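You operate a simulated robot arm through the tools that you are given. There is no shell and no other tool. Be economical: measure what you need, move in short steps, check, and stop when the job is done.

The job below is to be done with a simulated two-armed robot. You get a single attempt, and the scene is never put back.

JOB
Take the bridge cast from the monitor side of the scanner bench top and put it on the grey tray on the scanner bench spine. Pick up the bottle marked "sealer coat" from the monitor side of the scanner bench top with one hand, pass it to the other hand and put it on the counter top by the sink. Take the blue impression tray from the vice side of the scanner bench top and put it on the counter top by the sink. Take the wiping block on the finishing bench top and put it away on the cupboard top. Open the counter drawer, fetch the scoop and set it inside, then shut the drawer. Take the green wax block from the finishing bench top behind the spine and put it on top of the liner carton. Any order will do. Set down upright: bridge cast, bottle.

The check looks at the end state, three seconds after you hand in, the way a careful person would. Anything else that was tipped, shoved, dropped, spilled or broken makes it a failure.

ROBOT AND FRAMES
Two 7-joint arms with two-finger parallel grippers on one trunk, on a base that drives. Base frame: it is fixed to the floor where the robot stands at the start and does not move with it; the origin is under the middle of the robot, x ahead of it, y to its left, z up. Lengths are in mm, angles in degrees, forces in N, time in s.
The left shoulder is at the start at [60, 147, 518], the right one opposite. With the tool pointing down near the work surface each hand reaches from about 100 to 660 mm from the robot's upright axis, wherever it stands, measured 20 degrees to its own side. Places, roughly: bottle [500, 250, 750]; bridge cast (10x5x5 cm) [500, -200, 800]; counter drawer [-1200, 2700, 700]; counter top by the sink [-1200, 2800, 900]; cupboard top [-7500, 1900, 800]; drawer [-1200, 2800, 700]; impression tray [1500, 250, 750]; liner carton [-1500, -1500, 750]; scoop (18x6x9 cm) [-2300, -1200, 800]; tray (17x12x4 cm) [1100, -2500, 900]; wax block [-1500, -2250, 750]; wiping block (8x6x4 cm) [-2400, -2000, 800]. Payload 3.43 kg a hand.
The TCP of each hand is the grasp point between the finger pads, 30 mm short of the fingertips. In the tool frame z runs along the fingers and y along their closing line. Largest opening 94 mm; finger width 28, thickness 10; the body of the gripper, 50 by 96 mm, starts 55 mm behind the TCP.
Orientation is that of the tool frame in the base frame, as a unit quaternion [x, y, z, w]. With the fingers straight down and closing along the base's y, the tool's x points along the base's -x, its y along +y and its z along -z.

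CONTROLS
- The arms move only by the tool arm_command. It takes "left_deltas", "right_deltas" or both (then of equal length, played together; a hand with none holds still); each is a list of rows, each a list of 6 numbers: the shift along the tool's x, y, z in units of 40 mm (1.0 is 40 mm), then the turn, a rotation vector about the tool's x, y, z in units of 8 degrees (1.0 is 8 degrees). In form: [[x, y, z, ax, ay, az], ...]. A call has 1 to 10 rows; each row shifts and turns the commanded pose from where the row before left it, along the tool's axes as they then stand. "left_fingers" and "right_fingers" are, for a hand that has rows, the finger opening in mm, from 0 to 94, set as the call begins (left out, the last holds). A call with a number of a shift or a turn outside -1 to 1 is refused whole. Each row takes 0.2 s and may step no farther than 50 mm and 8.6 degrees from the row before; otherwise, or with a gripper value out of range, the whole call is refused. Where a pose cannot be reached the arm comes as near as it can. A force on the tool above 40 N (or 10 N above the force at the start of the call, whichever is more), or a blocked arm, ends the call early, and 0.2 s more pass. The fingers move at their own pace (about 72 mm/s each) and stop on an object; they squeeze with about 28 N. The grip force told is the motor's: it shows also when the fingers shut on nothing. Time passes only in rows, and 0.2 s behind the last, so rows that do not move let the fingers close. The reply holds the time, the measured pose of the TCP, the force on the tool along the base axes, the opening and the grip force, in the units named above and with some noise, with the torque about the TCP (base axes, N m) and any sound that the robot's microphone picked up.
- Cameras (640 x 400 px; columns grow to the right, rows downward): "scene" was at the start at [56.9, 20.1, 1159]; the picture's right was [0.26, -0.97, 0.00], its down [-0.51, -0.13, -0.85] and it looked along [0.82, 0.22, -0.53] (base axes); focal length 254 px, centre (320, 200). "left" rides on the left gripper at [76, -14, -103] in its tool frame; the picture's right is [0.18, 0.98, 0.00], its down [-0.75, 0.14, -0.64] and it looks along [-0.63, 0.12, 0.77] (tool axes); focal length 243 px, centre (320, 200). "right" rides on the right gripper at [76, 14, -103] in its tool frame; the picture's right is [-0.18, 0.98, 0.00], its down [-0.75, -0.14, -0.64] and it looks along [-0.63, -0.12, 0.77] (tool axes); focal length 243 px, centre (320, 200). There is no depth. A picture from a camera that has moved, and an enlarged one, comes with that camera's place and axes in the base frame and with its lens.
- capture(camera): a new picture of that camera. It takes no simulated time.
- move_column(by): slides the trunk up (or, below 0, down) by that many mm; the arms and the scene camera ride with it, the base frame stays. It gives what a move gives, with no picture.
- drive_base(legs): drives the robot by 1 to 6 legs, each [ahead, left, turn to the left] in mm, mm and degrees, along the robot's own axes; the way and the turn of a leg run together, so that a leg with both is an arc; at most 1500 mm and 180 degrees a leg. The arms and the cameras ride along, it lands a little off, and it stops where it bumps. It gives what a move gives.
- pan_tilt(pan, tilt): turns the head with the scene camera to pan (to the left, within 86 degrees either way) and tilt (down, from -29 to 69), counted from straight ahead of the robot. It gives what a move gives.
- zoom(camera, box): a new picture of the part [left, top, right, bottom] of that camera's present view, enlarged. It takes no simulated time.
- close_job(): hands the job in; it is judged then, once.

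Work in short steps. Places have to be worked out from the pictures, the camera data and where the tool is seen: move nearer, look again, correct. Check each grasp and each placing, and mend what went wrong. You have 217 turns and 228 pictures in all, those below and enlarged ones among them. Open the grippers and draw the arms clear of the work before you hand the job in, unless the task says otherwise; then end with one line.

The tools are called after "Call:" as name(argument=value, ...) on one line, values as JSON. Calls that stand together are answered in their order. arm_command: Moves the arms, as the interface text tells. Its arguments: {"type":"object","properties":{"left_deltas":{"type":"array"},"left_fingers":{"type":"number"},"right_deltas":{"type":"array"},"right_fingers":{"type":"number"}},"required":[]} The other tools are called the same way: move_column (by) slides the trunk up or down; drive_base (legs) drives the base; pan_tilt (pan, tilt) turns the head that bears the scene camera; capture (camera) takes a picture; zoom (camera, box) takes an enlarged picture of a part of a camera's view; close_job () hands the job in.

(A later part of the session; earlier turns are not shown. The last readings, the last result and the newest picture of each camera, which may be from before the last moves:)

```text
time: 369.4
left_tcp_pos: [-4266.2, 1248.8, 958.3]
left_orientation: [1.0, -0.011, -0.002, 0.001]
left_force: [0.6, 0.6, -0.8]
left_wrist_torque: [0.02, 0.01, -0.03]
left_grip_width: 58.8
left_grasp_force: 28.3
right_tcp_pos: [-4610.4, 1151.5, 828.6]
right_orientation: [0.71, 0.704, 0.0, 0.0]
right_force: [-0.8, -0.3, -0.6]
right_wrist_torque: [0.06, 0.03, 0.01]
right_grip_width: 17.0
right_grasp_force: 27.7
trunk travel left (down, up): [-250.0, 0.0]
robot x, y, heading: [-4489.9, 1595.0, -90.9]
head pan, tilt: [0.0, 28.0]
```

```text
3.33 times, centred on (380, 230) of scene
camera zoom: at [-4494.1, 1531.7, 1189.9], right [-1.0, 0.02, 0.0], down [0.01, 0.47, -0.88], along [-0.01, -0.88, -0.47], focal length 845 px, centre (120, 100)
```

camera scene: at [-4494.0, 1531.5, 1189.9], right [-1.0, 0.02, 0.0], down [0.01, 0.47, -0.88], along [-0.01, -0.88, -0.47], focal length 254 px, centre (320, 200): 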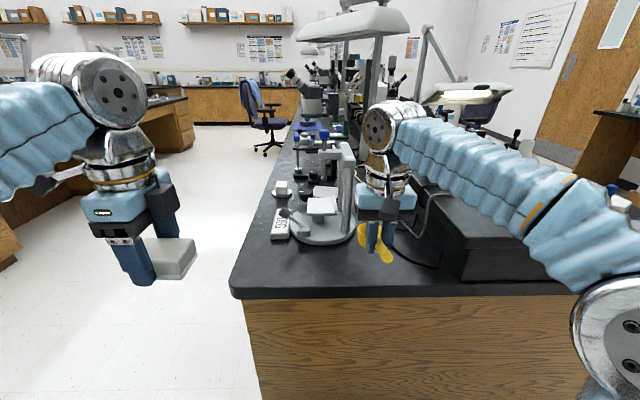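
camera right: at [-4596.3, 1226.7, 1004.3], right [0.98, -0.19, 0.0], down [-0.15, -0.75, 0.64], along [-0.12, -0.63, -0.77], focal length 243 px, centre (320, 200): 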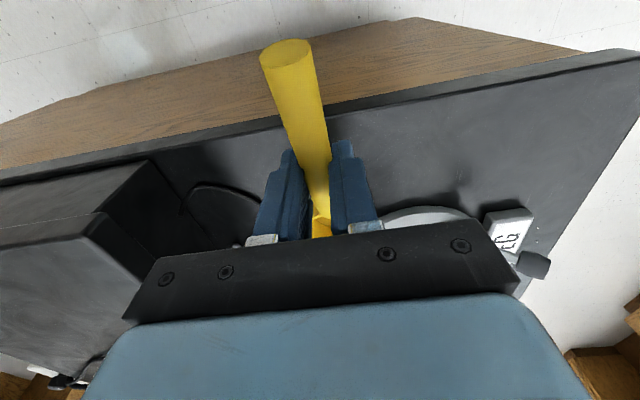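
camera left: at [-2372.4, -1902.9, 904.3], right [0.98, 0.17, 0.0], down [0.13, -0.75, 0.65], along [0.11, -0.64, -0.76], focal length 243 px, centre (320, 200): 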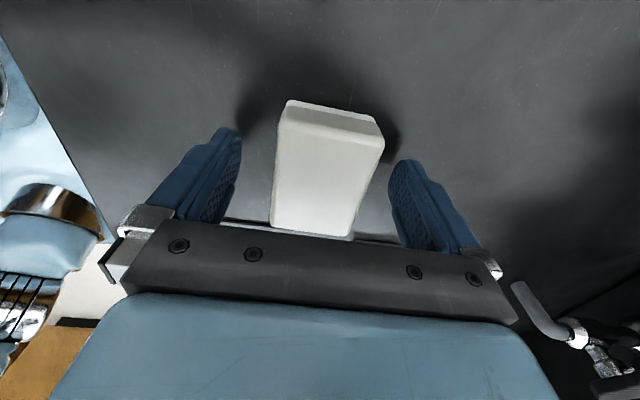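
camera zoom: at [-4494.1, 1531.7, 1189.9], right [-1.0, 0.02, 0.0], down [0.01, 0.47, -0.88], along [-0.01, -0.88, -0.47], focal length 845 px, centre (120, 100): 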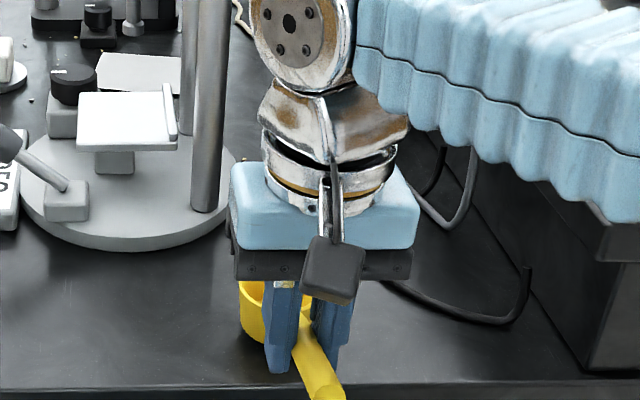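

Not in contact yet; creep further down.

Call:
arm_command(right_deltas=[[0, 0, 0.08, 0, 0, 0], [0, 0, 0.08, 0, 0, 0], [0, 0, 0.08, 0, 0, 0], [0, 0, 0.08, 0, 0, 0], [0, 0, 0.08, 0, 0, 0], [0, 0, 0.08, 0, 0, 0], [0, 0, 0.08, 0, 0, 0]])

Call:
capture(camera="right")

```text
time: 371.0
left_tcp_pos: [-4265.8, 1249.4, 957.9]
left_orientation: [1.0, -0.011, -0.003, 0.002]
left_force: [0.0, 0.4, -0.9]
left_wrist_torque: [-0.02, -0.04, 0.0]
left_grip_width: 59.0
left_grasp_force: 28.1
right_tcp_pos: [-4610.4, 1153.4, 807.7]
right_orientation: [0.71, 0.705, -0.001, 0.001]
right_force: [-0.4, 4.9, 14.5]
right_wrist_torque: [-0.54, 0.0, 0.03]
right_grip_width: 17.3
right_grasp_force: 27.9
trunk travel left (down, up): [-250.0, 0.0]
robot x, y, heading: [-4494.1, 1598.5, -91.0]
head pan, tilt: [0.0, 28.0]
```

```text
92 pictures are left
camera right: at [-4595.9, 1228.5, 909.9], right [0.98, -0.19, 0.0], down [-0.15, -0.75, 0.64], along [-0.12, -0.63, -0.77], focal length 243 px, centre (320, 200)
```

right: 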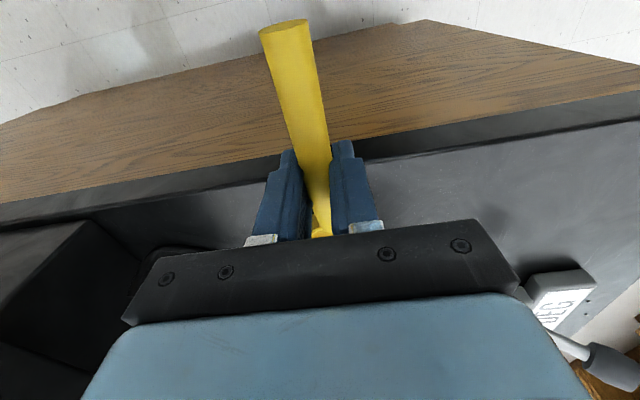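

Cup is on the bench (contact at 808). Open, settle, go ~10 mm deeper and 12 mm back along the handle, and re-close.

Call:
arm_command(right_deltas=[[0, 0, 0, 0, 0, 0], [0, 0, 0, 0, 0, 0], [0, 0, 0, 0, 0, 0]], right_fingers=60)

Call:
capture(camera="right")

Call:
zoom(camera="scene", box=[300, 190, 460, 310])

```text
time: 371.8
left_tcp_pos: [-4267.1, 1249.1, 957.7]
left_orientation: [1.0, -0.011, -0.002, 0.0]
left_force: [0.2, 0.5, -1.9]
left_wrist_torque: [0.01, 0.0, -0.01]
left_grip_width: 59.1
left_grasp_force: 27.9
right_tcp_pos: [-4610.2, 1151.8, 806.9]
right_orientation: [0.71, 0.704, 0.0, 0.0]
right_force: [-0.4, -0.2, 1.0]
right_wrist_torque: [0.0, -0.02, 0.0]
right_grip_width: 60.1
right_grasp_force: 0.1
trunk travel left (down, up): [-250.0, 0.0]
robot x, y, heading: [-4493.7, 1593.3, -90.6]
head pan, tilt: [0.0, 28.0]
```

```text
91 pictures are left
camera right: at [-4596.1, 1227.5, 909.5], right [0.98, -0.19, 0.0], down [-0.15, -0.75, 0.64], along [-0.12, -0.63, -0.77], focal length 243 px, centre (320, 200)
```

right: 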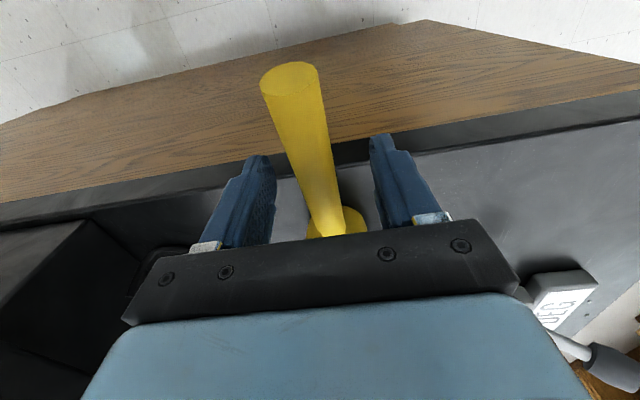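

```text
3.33 times, centred on (380, 250) of scene
camera zoom: at [-4494.1, 1531.7, 1189.9], right [-1.0, 0.02, 0.0], down [0.01, 0.47, -0.88], along [-0.01, -0.88, -0.47], focal length 845 px, centre (120, 33)
```

zoom: 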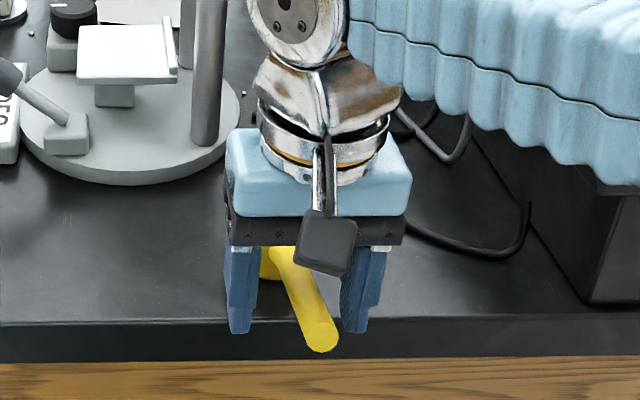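

The scoop stands upright; the handle is tapered, which explains the slide to the neck. I'll go 8 mm deeper and re-grip at the neck.

Call:
arm_command(right_deltas=[[0, 0.03, 0.2, 0, 0, 0], [0, 0, 0, 0, 0, 0]])

Call:
arm_command(right_deltas=[[0, 0, 0, 0, 0, 0], [0, 0, 0, 0, 0, 0], [0, 0, 0, 0, 0, 0], [0, 0, 0, 0, 0, 0], [0, 0, -0.1, 0, 0, 0], [0, 0, -0.3, 0, 0, 0], [0, 0, -0.6, 0, 0, 0], [0, 0, -0.8, 0, 0, 0], [0.3, 0, -0.8, 0, 0, 0], [0.8, 0, -0.8, 0, 0, 0]], right_fingers=0)

Call:
capture(camera="right")

```text
time: 372.4
left_tcp_pos: [-4266.4, 1248.9, 959.3]
left_orientation: [1.0, -0.012, -0.001, 0.002]
left_force: [0.5, 0.5, -0.3]
left_wrist_torque: [0.03, -0.03, 0.03]
left_grip_width: 59.0
left_grasp_force: 27.5
right_tcp_pos: [-4610.4, 1151.7, 798.1]
right_orientation: [0.71, 0.704, 0.0, 0.0]
right_force: [-1.1, 0.1, -0.5]
right_wrist_torque: [0.01, 0.0, -0.01]
right_grip_width: 60.0
right_grasp_force: 0.0
trunk travel left (down, up): [-250.0, 0.0]
robot x, y, heading: [-4493.5, 1594.5, -91.0]
head pan, tilt: [0.0, 28.0]
```

```text
time: 374.6
left_tcp_pos: [-4266.8, 1248.3, 958.7]
left_orientation: [1.0, -0.011, -0.002, 0.001]
left_force: [0.0, 0.6, -1.2]
left_wrist_torque: [-0.01, 0.0, 0.03]
left_grip_width: 59.0
left_grasp_force: 28.1
right_tcp_pos: [-4608.6, 1197.4, 934.5]
right_orientation: [0.71, 0.705, 0.0, 0.001]
right_force: [-0.2, -0.6, -1.3]
right_wrist_torque: [0.11, 0.02, 0.01]
right_grip_width: 21.5
right_grasp_force: 27.7
trunk travel left (down, up): [-250.0, 0.0]
robot x, y, heading: [-4491.0, 1593.9, -90.8]
head pan, tilt: [0.0, 28.0]
```

```text
89 pictures are left
camera right: at [-4594.0, 1271.9, 1038.1], right [0.98, -0.19, 0.0], down [-0.15, -0.75, 0.64], along [-0.12, -0.63, -0.77], focal length 243 px, centre (320, 200)
```

right: 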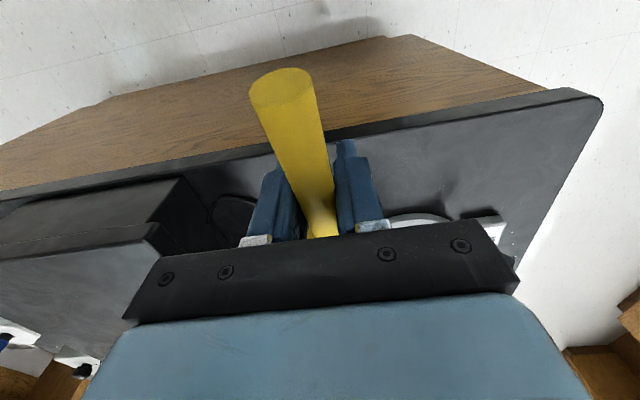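

Deeper grip now (21.5 mm). Back out, turn west and continue to the cupboard.

Call:
arm_command(right_deltas=[[0.9, 0, -0.3, 0, 0, 0], [0.9, 0, -0.3, 0, 0, 0]])

Call:
drive_base(legs=[[-400, 0, 0], [0, 0, -89], [1200, 0, 0]])

Call:
pan_tilt(pan=0, tilt=15)

Call:
capture(camera="scene")

```text
time: 375.2
left_tcp_pos: [-4265.3, 1248.2, 957.4]
left_orientation: [1.0, -0.011, -0.002, 0.0]
left_force: [0.1, 0.1, -1.9]
left_wrist_torque: [0.0, -0.01, 0.02]
left_grip_width: 58.6
left_grasp_force: 27.6
right_tcp_pos: [-4608.4, 1268.0, 958.7]
right_orientation: [0.71, 0.705, 0.0, 0.0]
right_force: [-0.5, 0.0, -1.1]
right_wrist_torque: [0.04, -0.04, -0.01]
right_grip_width: 21.5
right_grasp_force: 28.2
trunk travel left (down, up): [-250.0, 0.0]
robot x, y, heading: [-4489.8, 1593.1, -90.8]
head pan, tilt: [0.0, 28.0]
```

```text
time: 387.1
left_tcp_pos: [-6018.5, 1767.3, 958.3]
left_orientation: [-0.704, 0.71, 0.002, 0.0]
left_force: [0.2, -0.3, -1.6]
left_wrist_torque: [-0.01, -0.01, 0.01]
left_grip_width: 58.8
left_grasp_force: 27.5
right_tcp_pos: [-6005.1, 2110.1, 958.0]
right_orientation: [1.0, 0.004, 0.0, 0.0]
right_force: [-0.5, -0.1, -0.3]
right_wrist_torque: [0.01, -0.04, -0.03]
right_grip_width: 21.4
right_grasp_force: 28.3
trunk travel left (down, up): [-250.0, 0.0]
robot x, y, heading: [-5673.2, 1999.3, 180.1]
head pan, tilt: [0.0, 28.0]
```

```text
time: 387.8
left_tcp_pos: [-6017.6, 1767.1, 958.9]
left_orientation: [-0.705, 0.71, 0.002, 0.0]
left_force: [0.2, 0.8, -1.5]
left_wrist_torque: [0.0, 0.02, 0.01]
left_grip_width: 58.8
left_grasp_force: 27.8
right_tcp_pos: [-6004.3, 2110.2, 958.6]
right_orientation: [1.0, 0.005, 0.0, 0.0]
right_force: [0.0, -0.8, -1.4]
right_wrist_torque: [0.02, -0.05, 0.01]
right_grip_width: 21.6
right_grasp_force: 28.2
trunk travel left (down, up): [-250.0, 0.0]
robot x, y, heading: [-5673.7, 1997.1, 179.8]
head pan, tilt: [0.0, 15.0]
```

```text
88 pictures are left
camera scene: at [-5737.8, 1997.2, 1210.9], right [0.0, 1.0, 0.0], down [0.26, 0.0, -0.97], along [-0.97, 0.0, -0.26], focal length 254 px, centre (320, 200)
```

scene: 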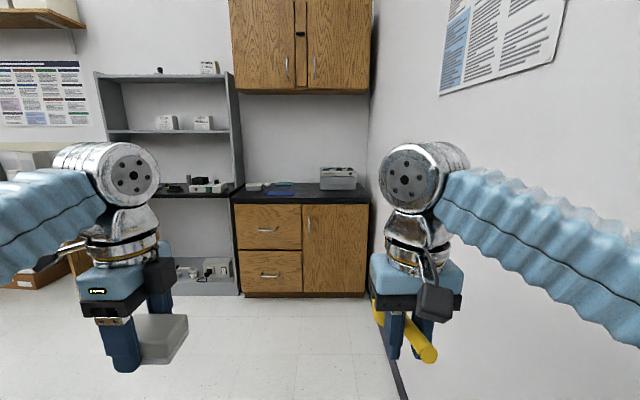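

The cupboard top (z≈815) spans y≈1408…2332 with its front at x≈-7400; the wall is near on the right. I'll shift left a bit and move closer.

Call:
drive_base(legs=[[0, 200, 0], [1100, 0, 0]])

Call:
pan_tilt(pan=0, tilt=28)

Call:
capture(camera="scene")

```text
time: 394.7
left_tcp_pos: [-7125.7, 1574.5, 958.2]
left_orientation: [-0.702, 0.712, 0.002, 0.001]
left_force: [0.5, 0.2, -1.6]
left_wrist_torque: [-0.01, 0.02, 0.01]
left_grip_width: 59.2
left_grasp_force: 28.4
right_tcp_pos: [-7109.7, 1917.6, 957.7]
right_orientation: [1.0, 0.0, 0.0, 0.0]
right_force: [0.0, 0.4, -1.4]
right_wrist_torque: [0.01, -0.06, 0.0]
right_grip_width: 21.6
right_grasp_force: 28.1
trunk travel left (down, up): [-250.0, 0.0]
robot x, y, heading: [-6779.5, 1806.1, 179.6]
head pan, tilt: [0.0, 15.0]
```

```text
time: 395.4
left_tcp_pos: [-7125.0, 1575.9, 958.9]
left_orientation: [-0.702, 0.712, 0.002, 0.0]
left_force: [-0.2, 0.0, -1.8]
left_wrist_torque: [-0.02, 0.0, 0.03]
left_grip_width: 59.0
left_grasp_force: 28.0
right_tcp_pos: [-7109.6, 1917.3, 958.5]
right_orientation: [1.0, 0.0, 0.0, 0.0]
right_force: [0.1, -0.8, -1.1]
right_wrist_torque: [0.03, -0.04, 0.02]
right_grip_width: 21.6
right_grasp_force: 28.1
trunk travel left (down, up): [-250.0, 0.0]
robot x, y, heading: [-6781.3, 1802.8, 179.7]
head pan, tilt: [0.0, 28.0]
```

```text
87 pictures are left
camera scene: at [-6841.3, 1802.3, 1190.0], right [0.01, 1.0, 0.0], down [0.47, 0.0, -0.88], along [-0.88, 0.01, -0.47], focal length 254 px, centre (320, 200)
```

scene: 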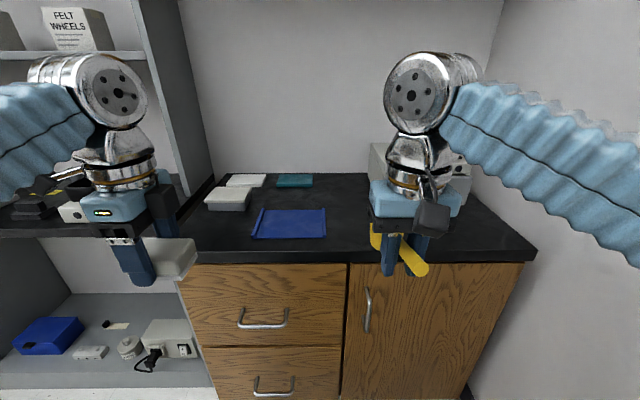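

There's a free spot right of the blue mat, about (-7345,1880). I'll tuck the right hand back, drive 150 mm closer and bring the left hand to that spot.

Call:
arm_command(right_deltas=[[0.8, -0.4, 0, 0, 0, 0], [0.8, -0.4, 0, 0, 0, 0], [0.8, -0.4, 0, 0, 0, 0]])

Call:
drive_base(legs=[[150, -30, 0]])

Call:
capture(camera="scene")

```text
time: 396.2
left_tcp_pos: [-7126.2, 1576.4, 959.2]
left_orientation: [-0.702, 0.712, 0.002, 0.0]
left_force: [-0.2, 0.1, -1.9]
left_wrist_torque: [-0.04, 0.03, 0.04]
left_grip_width: 58.8
left_grasp_force: 28.2
right_tcp_pos: [-7010.8, 1965.1, 958.6]
right_orientation: [1.0, 0.0, 0.0, -0.001]
right_force: [0.2, 0.5, -0.8]
right_wrist_torque: [0.02, -0.07, 0.02]
right_grip_width: 21.9
right_grasp_force: 28.5
trunk travel left (down, up): [-250.0, 0.0]
robot x, y, heading: [-6780.1, 1804.4, 179.6]
head pan, tilt: [0.0, 28.0]
```

```text
time: 397.6
left_tcp_pos: [-7275.6, 1604.9, 957.4]
left_orientation: [-0.702, 0.712, 0.002, 0.001]
left_force: [-0.5, -0.4, -0.1]
left_wrist_torque: [-0.01, -0.01, 0.0]
left_grip_width: 58.9
left_grasp_force: 27.9
right_tcp_pos: [-7162.9, 1996.9, 956.9]
right_orientation: [1.0, 0.0, 0.0, 0.0]
right_force: [0.1, 1.0, -1.0]
right_wrist_torque: [-0.01, -0.06, -0.01]
right_grip_width: 21.5
right_grasp_force: 27.5
trunk travel left (down, up): [-250.0, 0.0]
robot x, y, heading: [-6929.5, 1832.5, 179.6]
head pan, tilt: [0.0, 28.0]
```

```text
86 pictures are left
camera scene: at [-6990.9, 1833.5, 1189.9], right [0.01, 1.0, 0.0], down [0.47, 0.0, -0.88], along [-0.88, 0.01, -0.47], focal length 254 px, centre (320, 200)
```

scene: 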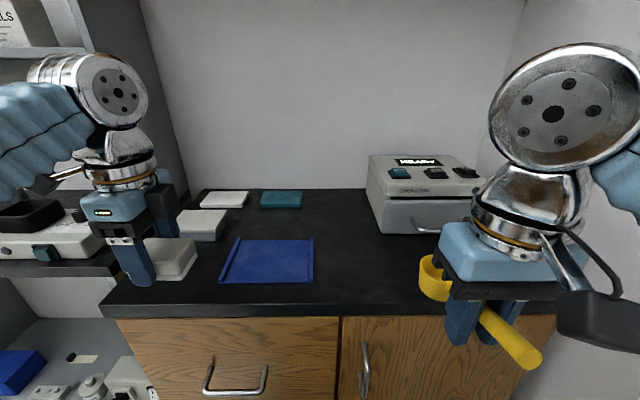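

Refined: top z≈815, edge x≈-7293. Move the block over to (-7400,1885).

Call:
arm_command(left_deltas=[[-0.88, 0.39, 0, 0, 0, 0], [-0.88, 0.39, 0, 0, 0, 0], [-0.88, 0.39, 0, 0, 0, 0], [-0.88, 0.39, 0, 0, 0, 0], [-0.88, 0.39, 0.1, 0, 0, 0], [-0.88, 0.39, 0.2, 0, 0, 0], [-0.88, 0.39, 0.2, 0, 0, 0], [-0.8, 0.35, 0.2, 0, 0, 0]])

Call:
capture(camera="left")

Call:
capture(camera="scene")

```text
time: 399.4
left_tcp_pos: [-7393.2, 1886.8, 931.2]
left_orientation: [-0.702, 0.712, 0.002, 0.001]
left_force: [-0.4, -0.5, -0.4]
left_wrist_torque: [0.0, 0.02, -0.02]
left_grip_width: 59.0
left_grasp_force: 28.5
right_tcp_pos: [-7161.2, 1997.1, 957.0]
right_orientation: [1.0, 0.0, 0.001, 0.0]
right_force: [0.7, -0.2, -0.7]
right_wrist_torque: [0.04, -0.05, 0.01]
right_grip_width: 21.7
right_grasp_force: 27.9
trunk travel left (down, up): [-250.0, 0.0]
robot x, y, heading: [-6930.9, 1835.8, 179.5]
head pan, tilt: [0.0, 28.0]
```

```text
85 pictures are left
camera left: at [-7380.4, 1810.3, 1033.2], right [-0.99, -0.17, 0.0], down [-0.13, 0.75, 0.65], along [-0.11, 0.64, -0.76], focal length 243 px, centre (320, 200)
```

left: 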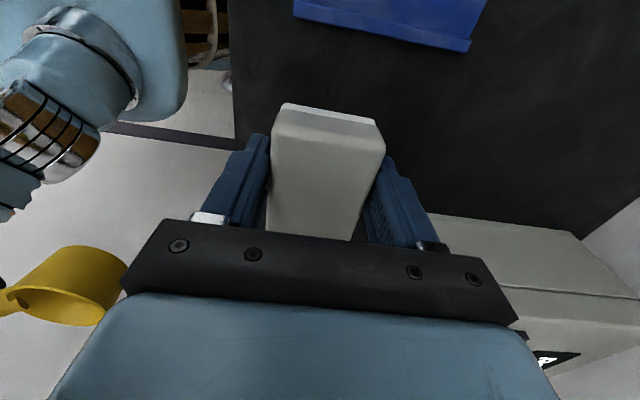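

```text
84 pictures are left
camera scene: at [-6991.0, 1833.5, 1189.9], right [0.01, 1.0, 0.0], down [0.47, 0.0, -0.88], along [-0.88, 0.01, -0.47], focal length 254 px, centre (320, 200)
```

scene: 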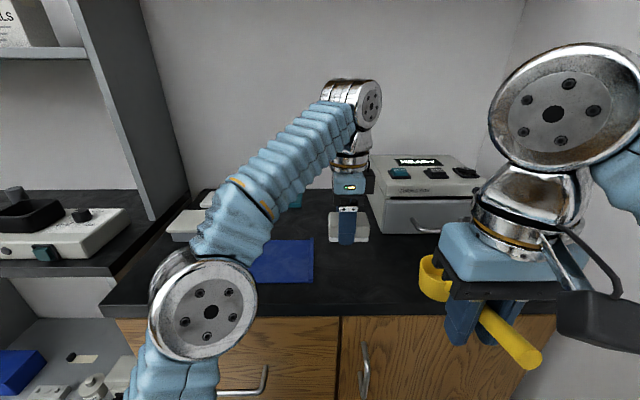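

Over the free spot. Lower to contact.

Call:
arm_command(left_deltas=[[0, 0, 0.7, 0, 0, 0], [0, 0, 0.7, 0, 0, 0], [0, 0, 0.35, 0, 0, 0], [0, 0, 0.1, 0, 0, 0], [0, 0, 0.1, 0, 0, 0], [0, 0, 0.1, 0, 0, 0], [0, 0, 0.08, 0, 0, 0], [0, 0, 0.08, 0, 0, 0], [0, 0, 0.08, 0, 0, 0]])

Call:
zoom(camera="scene", box=[270, 170, 430, 290])

```text
time: 401.4
left_tcp_pos: [-7394.7, 1886.4, 839.3]
left_orientation: [-0.702, 0.712, 0.003, 0.001]
left_force: [-0.4, 0.1, -1.5]
left_wrist_torque: [-0.02, -0.01, 0.0]
left_grip_width: 58.9
left_grasp_force: 27.9
right_tcp_pos: [-7162.3, 1996.9, 958.6]
right_orientation: [1.0, -0.001, -0.001, 0.001]
right_force: [0.1, -0.1, -0.5]
right_wrist_torque: [0.01, -0.09, 0.01]
right_grip_width: 21.7
right_grasp_force: 27.9
trunk travel left (down, up): [-250.0, 0.0]
robot x, y, heading: [-6929.3, 1836.6, 179.1]
head pan, tilt: [0.0, 28.0]
```

```text
3.33 times, centred on (350, 230) of scene
camera zoom: at [-6991.2, 1833.7, 1189.9], right [0.01, 1.0, 0.0], down [0.47, 0.0, -0.88], along [-0.88, 0.01, -0.47], focal length 845 px, centre (220, 100)
```

zoom: 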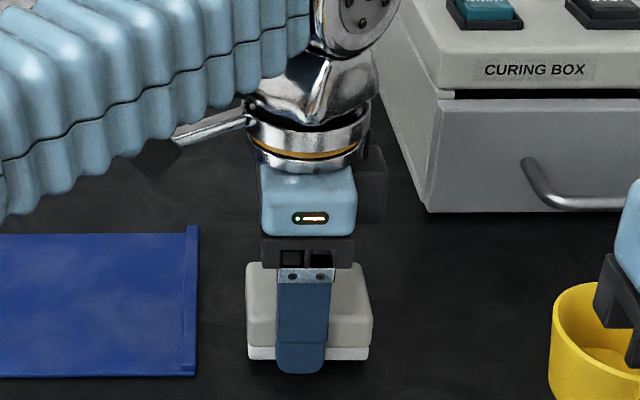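

Still not in contact; creep on.

Call:
arm_command(left_deltas=[[0, 0, 0.1, 0, 0, 0], [0, 0, 0.1, 0, 0, 0], [0, 0, 0.1, 0, 0, 0], [0, 0, 0.1, 0, 0, 0], [0, 0, 0.1, 0, 0, 0], [0, 0, 0.1, 0, 0, 0], [0, 0, 0.1, 0, 0, 0], [0, 0, 0.1, 0, 0, 0]])

Call:
zoom(camera="scene", box=[270, 190, 430, 310])

```text
time: 402.4
left_tcp_pos: [-7395.1, 1885.6, 830.4]
left_orientation: [-0.702, 0.712, 0.009, 0.001]
left_force: [1.6, -1.6, 13.3]
left_wrist_torque: [-0.35, -0.54, -0.03]
left_grip_width: 59.1
left_grasp_force: 28.1
right_tcp_pos: [-7161.2, 1996.5, 957.9]
right_orientation: [1.0, 0.0, 0.0, 0.0]
right_force: [-0.5, -0.3, 0.3]
right_wrist_torque: [-0.02, -0.06, 0.0]
right_grip_width: 21.3
right_grasp_force: 28.5
trunk travel left (down, up): [-250.0, 0.0]
robot x, y, heading: [-6932.6, 1839.9, 179.5]
head pan, tilt: [0.0, 28.0]
stopped in row 4 (left hand): the force on the tool passed its limit at 47 N (the readings are from after the stop); the commanded pose is now the measured one
```

```text
3.33 times, centred on (350, 250) of scene
camera zoom: at [-6990.2, 1833.5, 1189.8], right [0.01, 1.0, 0.0], down [0.47, 0.0, -0.88], along [-0.88, 0.01, -0.47], focal length 845 px, centre (220, 33)
```

zoom: 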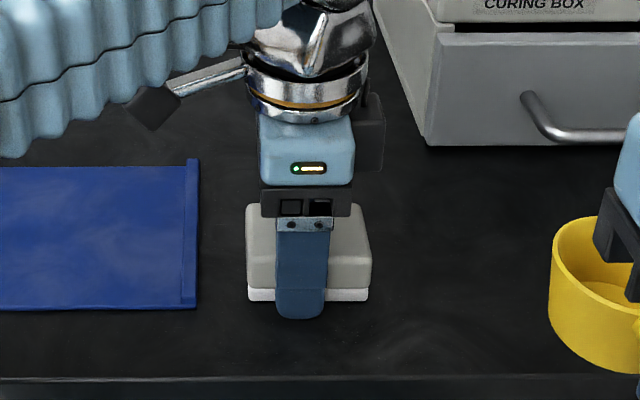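

On the cupboard top. Release and lift the left hand, then draw it back.

Call:
arm_command(left_deltas=[[0, 0, -0.04, 0, 0, 0], [0, 0, 0, 0, 0, 0], [0, 0, 0, 0, 0, 0], [0, 0, -0.4, 0, 0, 0], [0, 0, -0.8, 0, 0, 0], [0, 0, -0.9, 0, 0, 0], [0.6, -0.3, -0.7, 0, 0, 0], [0.9, -0.4, -0.2, 0, 0, 0], [0.9, -0.4, 0, 0, 0, 0], [0.9, -0.4, 0, 0, 0, 0]], left_fingers=85)

Call:
capture(camera="scene")

```text
time: 404.6
left_tcp_pos: [-7335.7, 1754.3, 949.4]
left_orientation: [-0.702, 0.712, 0.007, 0.0]
left_force: [0.3, 0.6, 0.2]
left_wrist_torque: [-0.05, -0.04, 0.01]
left_grip_width: 84.8
left_grasp_force: 0.2
right_tcp_pos: [-7163.0, 1995.8, 957.9]
right_orientation: [1.0, 0.0, 0.001, 0.0]
right_force: [1.1, -0.5, -0.5]
right_wrist_torque: [0.0, -0.1, 0.0]
right_grip_width: 21.4
right_grasp_force: 27.9
trunk travel left (down, up): [-250.0, 0.0]
robot x, y, heading: [-6928.2, 1837.4, 179.5]
head pan, tilt: [0.0, 28.0]
```

```text
81 pictures are left
camera scene: at [-6991.3, 1833.9, 1189.9], right [0.01, 1.0, 0.0], down [0.47, 0.0, -0.88], along [-0.88, 0.01, -0.47], focal length 254 px, centre (320, 200)
```

scene: 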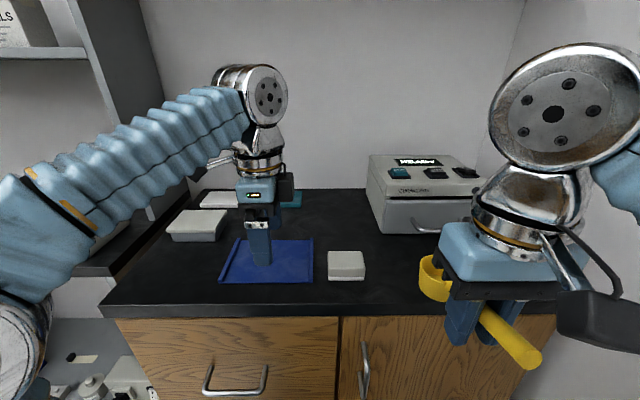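

The wiping block is put away. Tuck the left hand, back out, and drive east to the drawer.

Call:
arm_command(left_deltas=[[0.9, -0.3, 0, 0, 0, 0], [0.9, -0.3, 0, 0, 0, 0], [0.5, -0.3, 0, 0, 0, 0]], left_fingers=50)

Call:
drive_base(legs=[[-600, 0, 0], [0, 0, 180], [1400, 0, 0], [1400, 0, 0], [1000, 0, 0]])

Call:
capture(camera="scene")

```text
time: 405.4
left_tcp_pos: [-7301.7, 1661.2, 946.8]
left_orientation: [-0.702, 0.712, 0.006, 0.0]
left_force: [0.1, 0.2, -0.2]
left_wrist_torque: [0.02, -0.01, 0.03]
left_grip_width: 50.0
left_grasp_force: 0.0
right_tcp_pos: [-7162.4, 1997.0, 957.9]
right_orientation: [1.0, 0.0, 0.0, 0.0]
right_force: [-0.2, 1.1, -1.0]
right_wrist_torque: [0.02, -0.07, -0.01]
right_grip_width: 21.6
right_grasp_force: 27.6
trunk travel left (down, up): [-250.0, 0.0]
robot x, y, heading: [-6924.8, 1834.7, 179.6]
head pan, tilt: [0.0, 28.0]
```

```text
time: 434.2
left_tcp_pos: [-2141.6, 2053.6, 947.9]
left_orientation: [0.703, 0.712, 0.0, 0.007]
left_force: [0.4, 0.3, -0.4]
left_wrist_torque: [-0.03, -0.01, 0.01]
left_grip_width: 50.1
left_grasp_force: 0.0
right_tcp_pos: [-2271.9, 1714.2, 958.6]
right_orientation: [-0.013, 1.0, 0.0, 0.0]
right_force: [0.0, -0.6, -1.3]
right_wrist_torque: [0.01, 0.09, 0.02]
right_grip_width: 21.6
right_grasp_force: 27.9
trunk travel left (down, up): [-250.0, 0.0]
robot x, y, heading: [-2509.9, 1874.3, 1.0]
head pan, tilt: [0.0, 28.0]
```

```text
80 pictures are left
camera scene: at [-2447.6, 1867.2, 1189.9], right [0.02, -1.0, 0.0], down [-0.47, -0.01, -0.88], along [0.88, 0.02, -0.47], focal length 254 px, centre (320, 200)
```

scene: 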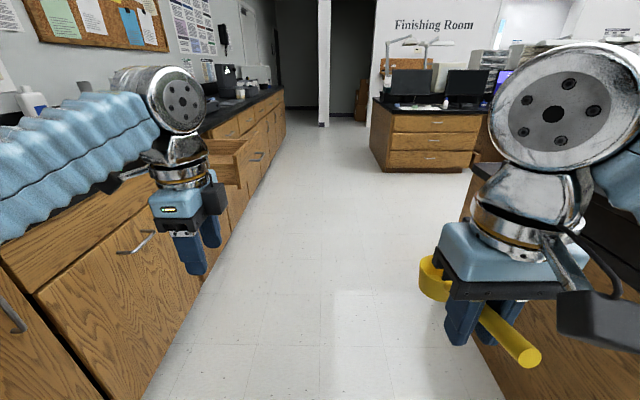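

Drawer is visible open ahead. Drive to in front of it and face it.

Call:
drive_base(legs=[[0, -220, 0], [1220, 0, 0], [0, 0, 89]])

Call:
pan_tilt(pan=0, tilt=35)

Call:
capture(camera="scene")

```text
time: 445.5
left_tcp_pos: [-1458.0, 2038.7, 947.2]
left_orientation: [0.007, 1.0, 0.004, 0.006]
left_force: [0.3, -0.6, 0.4]
left_wrist_torque: [0.0, -0.03, 0.04]
left_grip_width: 49.8
left_grasp_force: 0.1
right_tcp_pos: [-1123.2, 1899.4, 958.2]
right_orientation: [0.708, -0.707, 0.0, 0.0]
right_force: [-0.5, 0.6, -0.5]
right_wrist_torque: [-0.07, 0.03, -0.03]
right_grip_width: 21.7
right_grasp_force: 28.2
trunk travel left (down, up): [-250.0, 0.0]
robot x, y, heading: [-1283.2, 1665.1, 89.8]
head pan, tilt: [0.0, 28.0]
```

```text
time: 446.2
left_tcp_pos: [-1458.5, 2039.3, 946.9]
left_orientation: [0.006, 1.0, 0.005, 0.005]
left_force: [0.2, 0.0, -0.3]
left_wrist_torque: [-0.02, 0.02, 0.04]
left_grip_width: 50.1
left_grasp_force: 0.1
right_tcp_pos: [-1121.6, 1900.0, 958.2]
right_orientation: [0.708, -0.706, 0.0, 0.0]
right_force: [0.2, -0.6, -1.0]
right_wrist_torque: [-0.08, -0.01, 0.0]
right_grip_width: 21.4
right_grasp_force: 27.8
trunk travel left (down, up): [-250.0, 0.0]
robot x, y, heading: [-1286.4, 1666.4, 89.4]
head pan, tilt: [0.0, 35.0]
```

```text
79 pictures are left
camera scene: at [-1282.3, 1722.9, 1179.0], right [1.0, -0.01, 0.0], down [0.0, -0.57, -0.82], along [0.01, 0.82, -0.57], focal length 254 px, centre (320, 200)
```

scene: 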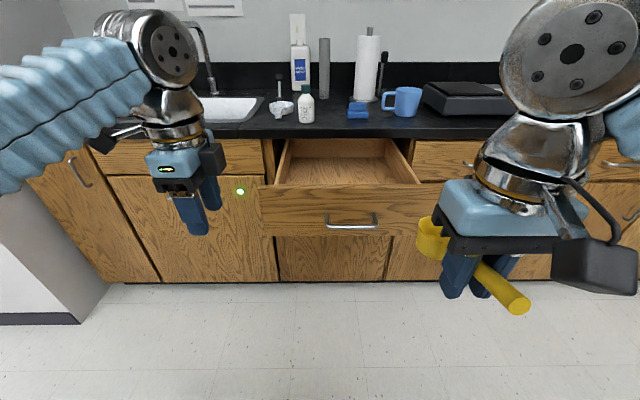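

Drive 185 mm closer and look into the drawer.

Call:
drive_base(legs=[[180, 0, 0]])

Call:
pan_tilt(pan=-5, tilt=45)

Call:
capture(camera="scene")

```text
time: 447.7
left_tcp_pos: [-1456.1, 2219.4, 947.8]
left_orientation: [0.006, 1.0, 0.005, 0.005]
left_force: [-0.2, -0.1, -0.8]
left_wrist_torque: [-0.02, 0.01, 0.02]
left_grip_width: 50.1
left_grasp_force: 0.1
right_tcp_pos: [-1120.4, 2078.6, 958.4]
right_orientation: [-0.707, 0.707, -0.001, 0.0]
right_force: [0.4, 0.7, -1.7]
right_wrist_torque: [-0.05, 0.01, -0.01]
right_grip_width: 21.4
right_grasp_force: 27.7
trunk travel left (down, up): [-250.0, 0.0]
robot x, y, heading: [-1282.9, 1847.1, 89.5]
head pan, tilt: [0.0, 35.0]
```

```text
time: 448.4
left_tcp_pos: [-1456.4, 2219.3, 947.3]
left_orientation: [0.007, 1.0, 0.004, 0.005]
left_force: [0.4, 0.2, 0.1]
left_wrist_torque: [0.04, 0.0, -0.03]
left_grip_width: 50.0
left_grasp_force: 0.0
right_tcp_pos: [-1119.1, 2078.0, 958.0]
right_orientation: [0.708, -0.706, 0.0, 0.0]
right_force: [-0.5, 0.0, -1.5]
right_wrist_torque: [-0.07, -0.01, 0.02]
right_grip_width: 21.4
right_grasp_force: 27.9
trunk travel left (down, up): [-250.0, 0.0]
robot x, y, heading: [-1284.7, 1847.3, 89.5]
head pan, tilt: [-5.0, 45.0]
```

```text
78 pictures are left
camera scene: at [-1273.8, 1895.4, 1164.2], right [1.0, -0.1, 0.0], down [-0.07, -0.7, -0.71], along [0.07, 0.7, -0.71], focal length 254 px, centre (320, 200)
```

scene: 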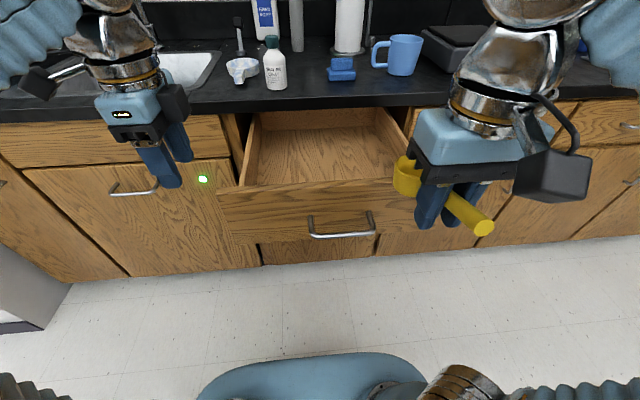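

Front lip z≈862 at y≈2230; interior centre x≈-1200. Move the scoop in over the drawer at z≈930.

Call:
arm_command(right_deltas=[[-0.94, 0.25, 0, 0, 0, 0], [-0.94, 0.25, 0, 0, 0, 0], [-0.94, 0.25, 0, 0, 0, 0], [-0.94, 0.25, 0, 0, 0, 0], [-0.94, 0.25, 0.1, 0, 0, 0], [-0.94, 0.25, 0.2, 0, 0, 0], [-0.94, 0.25, 0.2, 0, 0, 0], [-0.94, 0.25, 0.2, 0, 0, 0]])

Call:
capture(camera="right")

Call:
capture(camera="scene")

```text
time: 450.2
left_tcp_pos: [-1456.9, 2219.1, 948.2]
left_orientation: [0.007, 1.0, 0.005, 0.004]
left_force: [0.0, -0.8, 0.7]
left_wrist_torque: [0.01, 0.01, 0.0]
left_grip_width: 50.1
left_grasp_force: 0.0
right_tcp_pos: [-1195.3, 2360.6, 934.8]
right_orientation: [0.707, -0.707, 0.0, -0.001]
right_force: [0.3, 0.7, -0.4]
right_wrist_torque: [-0.07, 0.02, -0.01]
right_grip_width: 21.4
right_grasp_force: 27.7
right hand out of reach, approached as far as the arm can: row 8
trunk travel left (down, up): [-250.0, 0.0]
robot x, y, heading: [-1282.0, 1846.9, 89.4]
head pan, tilt: [-5.0, 45.0]
```

```text
77 pictures are left
camera right: at [-1210.4, 2283.8, 1038.3], right [-0.98, 0.18, 0.0], down [0.14, 0.75, 0.64], along [0.12, 0.63, -0.77], focal length 243 px, centre (320, 200)
```

right: 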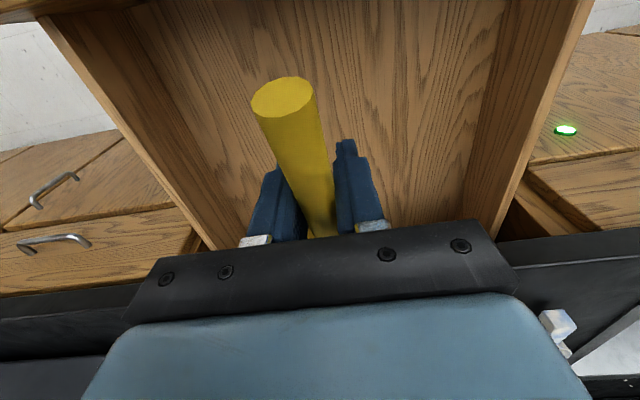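

```text
76 pictures are left
camera scene: at [-1273.5, 1895.1, 1164.2], right [1.0, -0.1, 0.0], down [-0.07, -0.7, -0.71], along [0.07, 0.7, -0.71], focal length 254 px, centre (320, 200)
```

scene: 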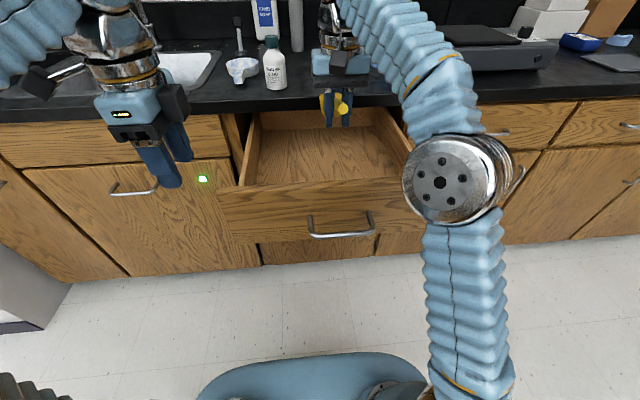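

Well placed above the drawer. Descend with a slight forward shift, then creep to contact.

Call:
arm_command(right_deltas=[[-0.1, 0, 0.8, 0, 0, 0], [-0.1, 0, 0.8, 0, 0, 0], [-0.1, 0, 0.5, 0, 0, 0], [0, 0, 0.3, 0, 0, 0], [0, 0, 0.2, 0, 0, 0]])

Call:
capture(camera="right")

Call:
zoom(camera="scene", box=[230, 60, 430, 210])

```text
time: 451.4
left_tcp_pos: [-1457.2, 2218.6, 947.2]
left_orientation: [0.007, 1.0, 0.004, 0.005]
left_force: [-0.8, 0.7, -0.2]
left_wrist_torque: [0.0, 0.02, 0.01]
left_grip_width: 50.0
left_grasp_force: 0.2
right_tcp_pos: [-1195.0, 2373.7, 830.3]
right_orientation: [0.707, -0.707, 0.0, 0.0]
right_force: [-0.2, -0.1, -0.9]
right_wrist_torque: [-0.04, -0.02, 0.02]
right_grip_width: 21.4
right_grasp_force: 27.7
trunk travel left (down, up): [-250.0, 0.0]
robot x, y, heading: [-1283.5, 1847.9, 89.4]
head pan, tilt: [-5.0, 45.0]
```

```text
75 pictures are left
camera right: at [-1210.2, 2295.8, 933.7], right [-0.98, 0.18, 0.0], down [0.14, 0.75, 0.64], along [0.12, 0.63, -0.77], focal length 243 px, centre (320, 200)
```

right: 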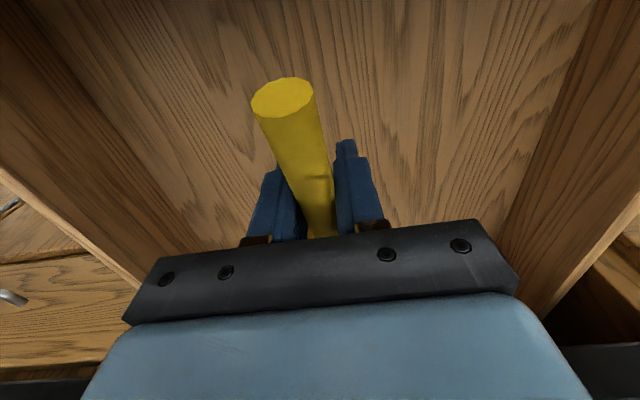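

```text
2.67 times, centred on (330, 135) of scene
camera zoom: at [-1273.8, 1895.5, 1164.1], right [1.0, -0.1, 0.0], down [-0.07, -0.7, -0.71], along [0.07, 0.7, -0.71], focal length 676 px, centre (293, 373)
```

zoom: 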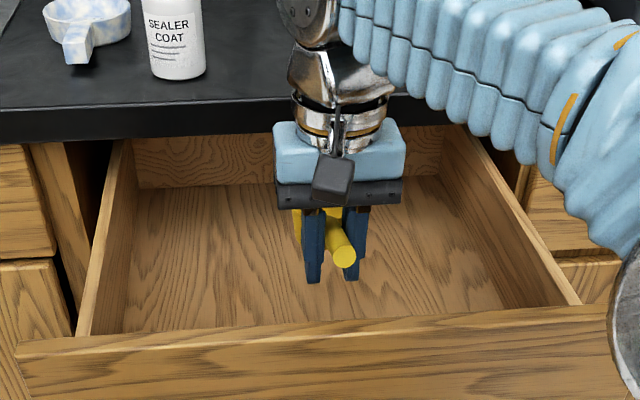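

Continue creeping down to the drawer floor.

Call:
arm_command(right_deltas=[[0, 0, 0.3, 0, 0, 0], [0, 0, 0.2, 0, 0, 0], [0, 0, 0.15, 0, 0, 0], [0, 0, 0.1, 0, 0, 0], [0, 0, 0.1, 0, 0, 0], [0, 0, 0.1, 0, 0, 0], [0, 0, 0.1, 0, 0, 0], [0, 0, 0.1, 0, 0, 0], [0, 0, 0.1, 0, 0, 0]])

Call:
zoom(camera="scene", box=[230, 60, 430, 210])

```text
time: 453.4
left_tcp_pos: [-1456.8, 2218.9, 947.6]
left_orientation: [0.007, 1.0, 0.005, 0.006]
left_force: [0.7, 0.7, -0.7]
left_wrist_torque: [-0.02, 0.0, -0.01]
left_grip_width: 50.0
left_grasp_force: 0.1
right_tcp_pos: [-1195.6, 2373.5, 780.8]
right_orientation: [-0.707, 0.707, 0.001, -0.001]
right_force: [-0.5, -0.1, -1.2]
right_wrist_torque: [-0.08, -0.04, 0.02]
right_grip_width: 21.6
right_grasp_force: 28.0
trunk travel left (down, up): [-250.0, 0.0]
robot x, y, heading: [-1283.7, 1845.5, 89.4]
head pan, tilt: [-5.0, 45.0]
```

```text
2.67 times, centred on (330, 135) of scene
camera zoom: at [-1273.8, 1895.5, 1164.1], right [1.0, -0.1, 0.0], down [-0.07, -0.7, -0.71], along [0.07, 0.7, -0.71], focal length 676 px, centre (293, 373)
```

zoom: 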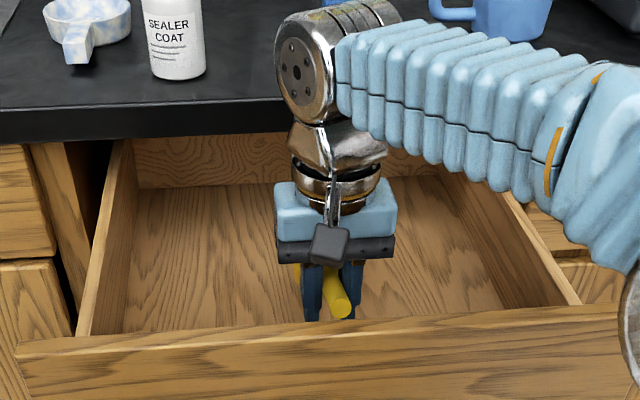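

Still free; keep creeping.

Call:
arm_command(right_deltas=[[0, 0, 0.15, 0, 0, 0], [0, 0, 0.1, 0, 0, 0], [0, 0, 0.1, 0, 0, 0], [0, 0, 0.1, 0, 0, 0], [0, 0, 0.1, 0, 0, 0], [0, 0, 0.1, 0, 0, 0], [0, 0, 0.1, 0, 0, 0], [0, 0, 0.1, 0, 0, 0], [0, 0, 0.1, 0, 0, 0], [0, 0, 0.1, 0, 0, 0]])

Call:
zoom(camera="scene", box=[230, 60, 430, 210])

```text
time: 455.3
left_tcp_pos: [-1457.2, 2218.6, 947.5]
left_orientation: [0.007, 1.0, 0.006, 0.005]
left_force: [0.1, -0.3, 0.4]
left_wrist_torque: [0.01, -0.03, -0.02]
left_grip_width: 50.2
left_grasp_force: 0.0
right_tcp_pos: [-1196.8, 2373.2, 749.9]
right_orientation: [0.708, -0.706, -0.005, -0.003]
right_force: [1.1, 2.3, 18.9]
right_wrist_torque: [-0.27, -0.32, 0.15]
right_grip_width: 21.6
right_grasp_force: 28.2
trunk travel left (down, up): [-250.0, 0.0]
robot x, y, heading: [-1281.4, 1845.9, 89.6]
head pan, tilt: [-5.0, 45.0]
stopped in row 9 (right hand): the force on the tool passed its limit at 45 N (the readings are from after the stop); the commanded pose is now the measured one
```

```text
2.67 times, centred on (330, 135) of scene
camera zoom: at [-1273.9, 1894.5, 1164.1], right [1.0, -0.1, 0.0], down [-0.07, -0.7, -0.71], along [0.07, 0.7, -0.71], focal length 676 px, centre (293, 373)
```

zoom: 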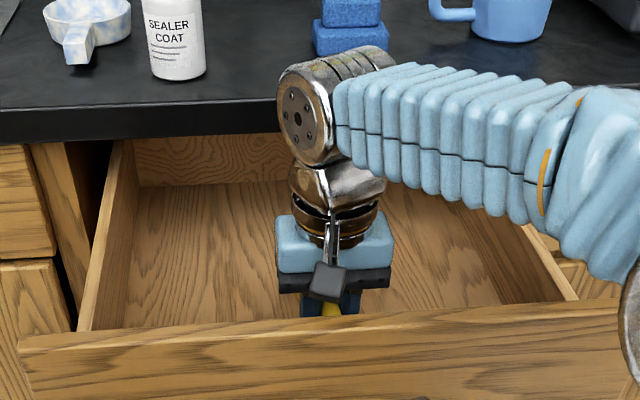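

Contact: drawer floor ≈712, so the 90 mm scoop fits below the lip. Release and lift straight up.

Call:
arm_command(right_deltas=[[0, 0, -0.04, 0, 0, 0], [0, 0, 0, 0, 0, 0], [0, 0, 0, 0, 0, 0], [0, 0, -0.4, 0, 0, 0], [0, 0, -0.8, 0, 0, 0], [0, 0, -0.9, 0, 0, 0], [0, 0, -0.9, 0, 0, 0], [0.1, 0, -0.9, 0, 0, 0], [0.3, 0, -0.8, 0, 0, 0], [0.9, 0, 0, 0, 0, 0]], right_fingers=55)

Call:
arm_command(right_deltas=[[0.9, -0.2, 0, 0, 0, 0], [0.9, -0.2, 0, 0, 0, 0], [0.9, -0.2, 0, 0, 0, 0], [0.9, -0.2, 0, 0, 0, 0], [0.9, -0.2, 0, 0, 0, 0], [0.9, -0.2, 0, 0, 0, 0]])

Call:
capture(camera="scene")

```text
time: 457.5
left_tcp_pos: [-1456.2, 2219.6, 946.5]
left_orientation: [0.006, 1.0, 0.004, 0.004]
left_force: [-0.4, -0.3, 0.0]
left_wrist_torque: [-0.03, -0.03, 0.01]
left_grip_width: 50.1
left_grasp_force: 0.1
right_tcp_pos: [-1194.4, 2319.1, 937.1]
right_orientation: [0.707, -0.707, -0.003, -0.001]
right_force: [0.3, 0.5, -1.6]
right_wrist_torque: [-0.04, -0.01, 0.01]
right_grip_width: 54.8
right_grasp_force: 0.0
trunk travel left (down, up): [-250.0, 0.0]
robot x, y, heading: [-1278.4, 1849.1, 89.4]
head pan, tilt: [-5.0, 45.0]
```

```text
time: 458.9
left_tcp_pos: [-1456.8, 2219.7, 947.6]
left_orientation: [0.008, 1.0, 0.003, 0.005]
left_force: [0.1, 0.6, -0.2]
left_wrist_torque: [0.0, 0.0, 0.0]
left_grip_width: 49.9
left_grasp_force: 0.1
right_tcp_pos: [-1145.9, 2104.2, 933.7]
right_orientation: [0.707, -0.707, -0.005, -0.002]
right_force: [-0.3, -0.8, 0.5]
right_wrist_torque: [-0.02, -0.02, 0.0]
right_grip_width: 54.9
right_grasp_force: 0.0
trunk travel left (down, up): [-250.0, 0.0]
robot x, y, heading: [-1280.1, 1845.5, 89.7]
head pan, tilt: [-5.0, 45.0]
```

```text
71 pictures are left
camera scene: at [-1273.9, 1895.5, 1164.1], right [1.0, -0.1, 0.0], down [-0.07, -0.7, -0.71], along [0.07, 0.7, -0.71], focal length 254 px, centre (320, 200)
```

scene: 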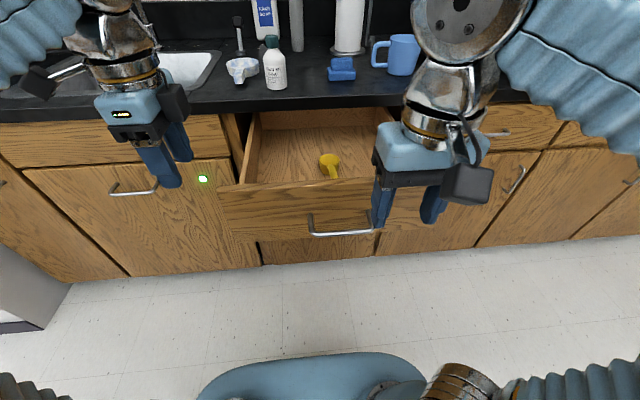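

The scoop stands in the drawer. To shut it I'll re-grip the handle with the left hand as before and push by driving. First back off, pitch the left hand and go to a pre-grasp.

Call:
drive_base(legs=[[-200, 0, 0], [0, -160, 0]])

Call:
arm_command(left_deltas=[[-0.4, 0, 0, -1, 0, 0], [-0.4, 0, 0, -1, 0, 0], [-0.4, 0, 0, -1, 0, 0], [-0.4, 0, 0, -1, 0, 0], [-0.4, 0, 0, -1, 0, 0], [0, 0, 0, -1, 0, 0], [0, -0.4, 0.5, -0.5, 0, 0], [0, -0.4, 0.5, 0, 0, 0]], left_fingers=46)

Call:
capture(camera="left")

Call:
capture(camera="scene")

```text
time: 461.5
left_tcp_pos: [-1299.7, 2018.9, 947.6]
left_orientation: [0.004, 1.0, 0.004, 0.006]
left_force: [0.7, 0.1, 0.1]
left_wrist_torque: [0.01, 0.01, 0.02]
left_grip_width: 50.0
left_grasp_force: 0.0
right_tcp_pos: [-989.2, 1905.2, 933.6]
right_orientation: [0.709, -0.706, -0.002, -0.002]
right_force: [0.8, 0.2, 0.4]
right_wrist_torque: [-0.05, -0.03, -0.01]
right_grip_width: 55.0
right_grasp_force: 0.0
trunk travel left (down, up): [-250.0, 0.0]
robot x, y, heading: [-1123.7, 1647.7, 89.7]
head pan, tilt: [-5.0, 45.0]
```

```text
time: 463.3
left_tcp_pos: [-1218.4, 2028.3, 897.9]
left_orientation: [0.002, 0.896, 0.443, 0.007]
left_force: [-0.1, -0.6, 0.0]
left_wrist_torque: [0.03, -0.03, 0.04]
left_grip_width: 46.0
left_grasp_force: 0.1
right_tcp_pos: [-989.2, 1905.3, 934.4]
right_orientation: [0.709, -0.706, -0.004, -0.002]
right_force: [-0.3, -0.6, 0.6]
right_wrist_torque: [0.04, 0.0, -0.03]
right_grip_width: 55.1
right_grasp_force: 0.0
trunk travel left (down, up): [-250.0, 0.0]
robot x, y, heading: [-1125.2, 1648.3, 90.0]
head pan, tilt: [-5.0, 45.0]
```

```text
70 pictures are left
camera left: at [-1295.3, 1939.4, 948.4], right [-0.19, 0.6, 0.78], down [0.74, -0.43, 0.51], along [0.64, 0.68, -0.37], focal length 243 px, centre (320, 200)
```

left: 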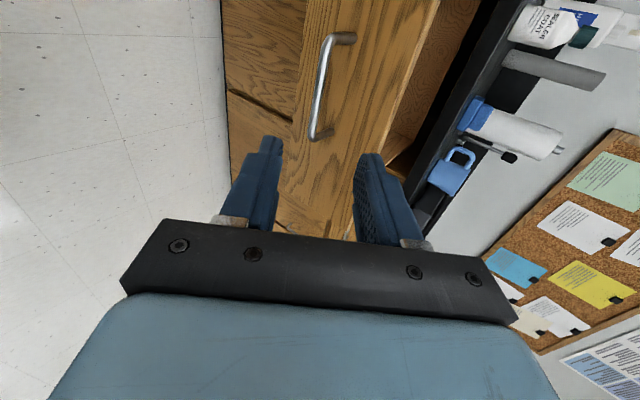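

```text
69 pictures are left
camera scene: at [-1114.7, 1695.9, 1164.1], right [1.0, -0.09, 0.0], down [-0.06, -0.7, -0.71], along [0.06, 0.7, -0.71], focal length 254 px, centre (320, 200)
```

scene: 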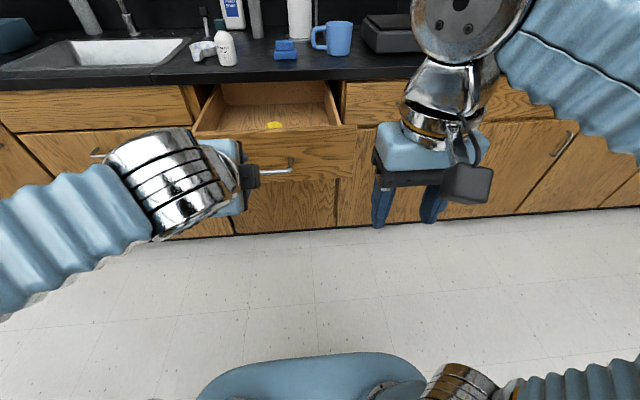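

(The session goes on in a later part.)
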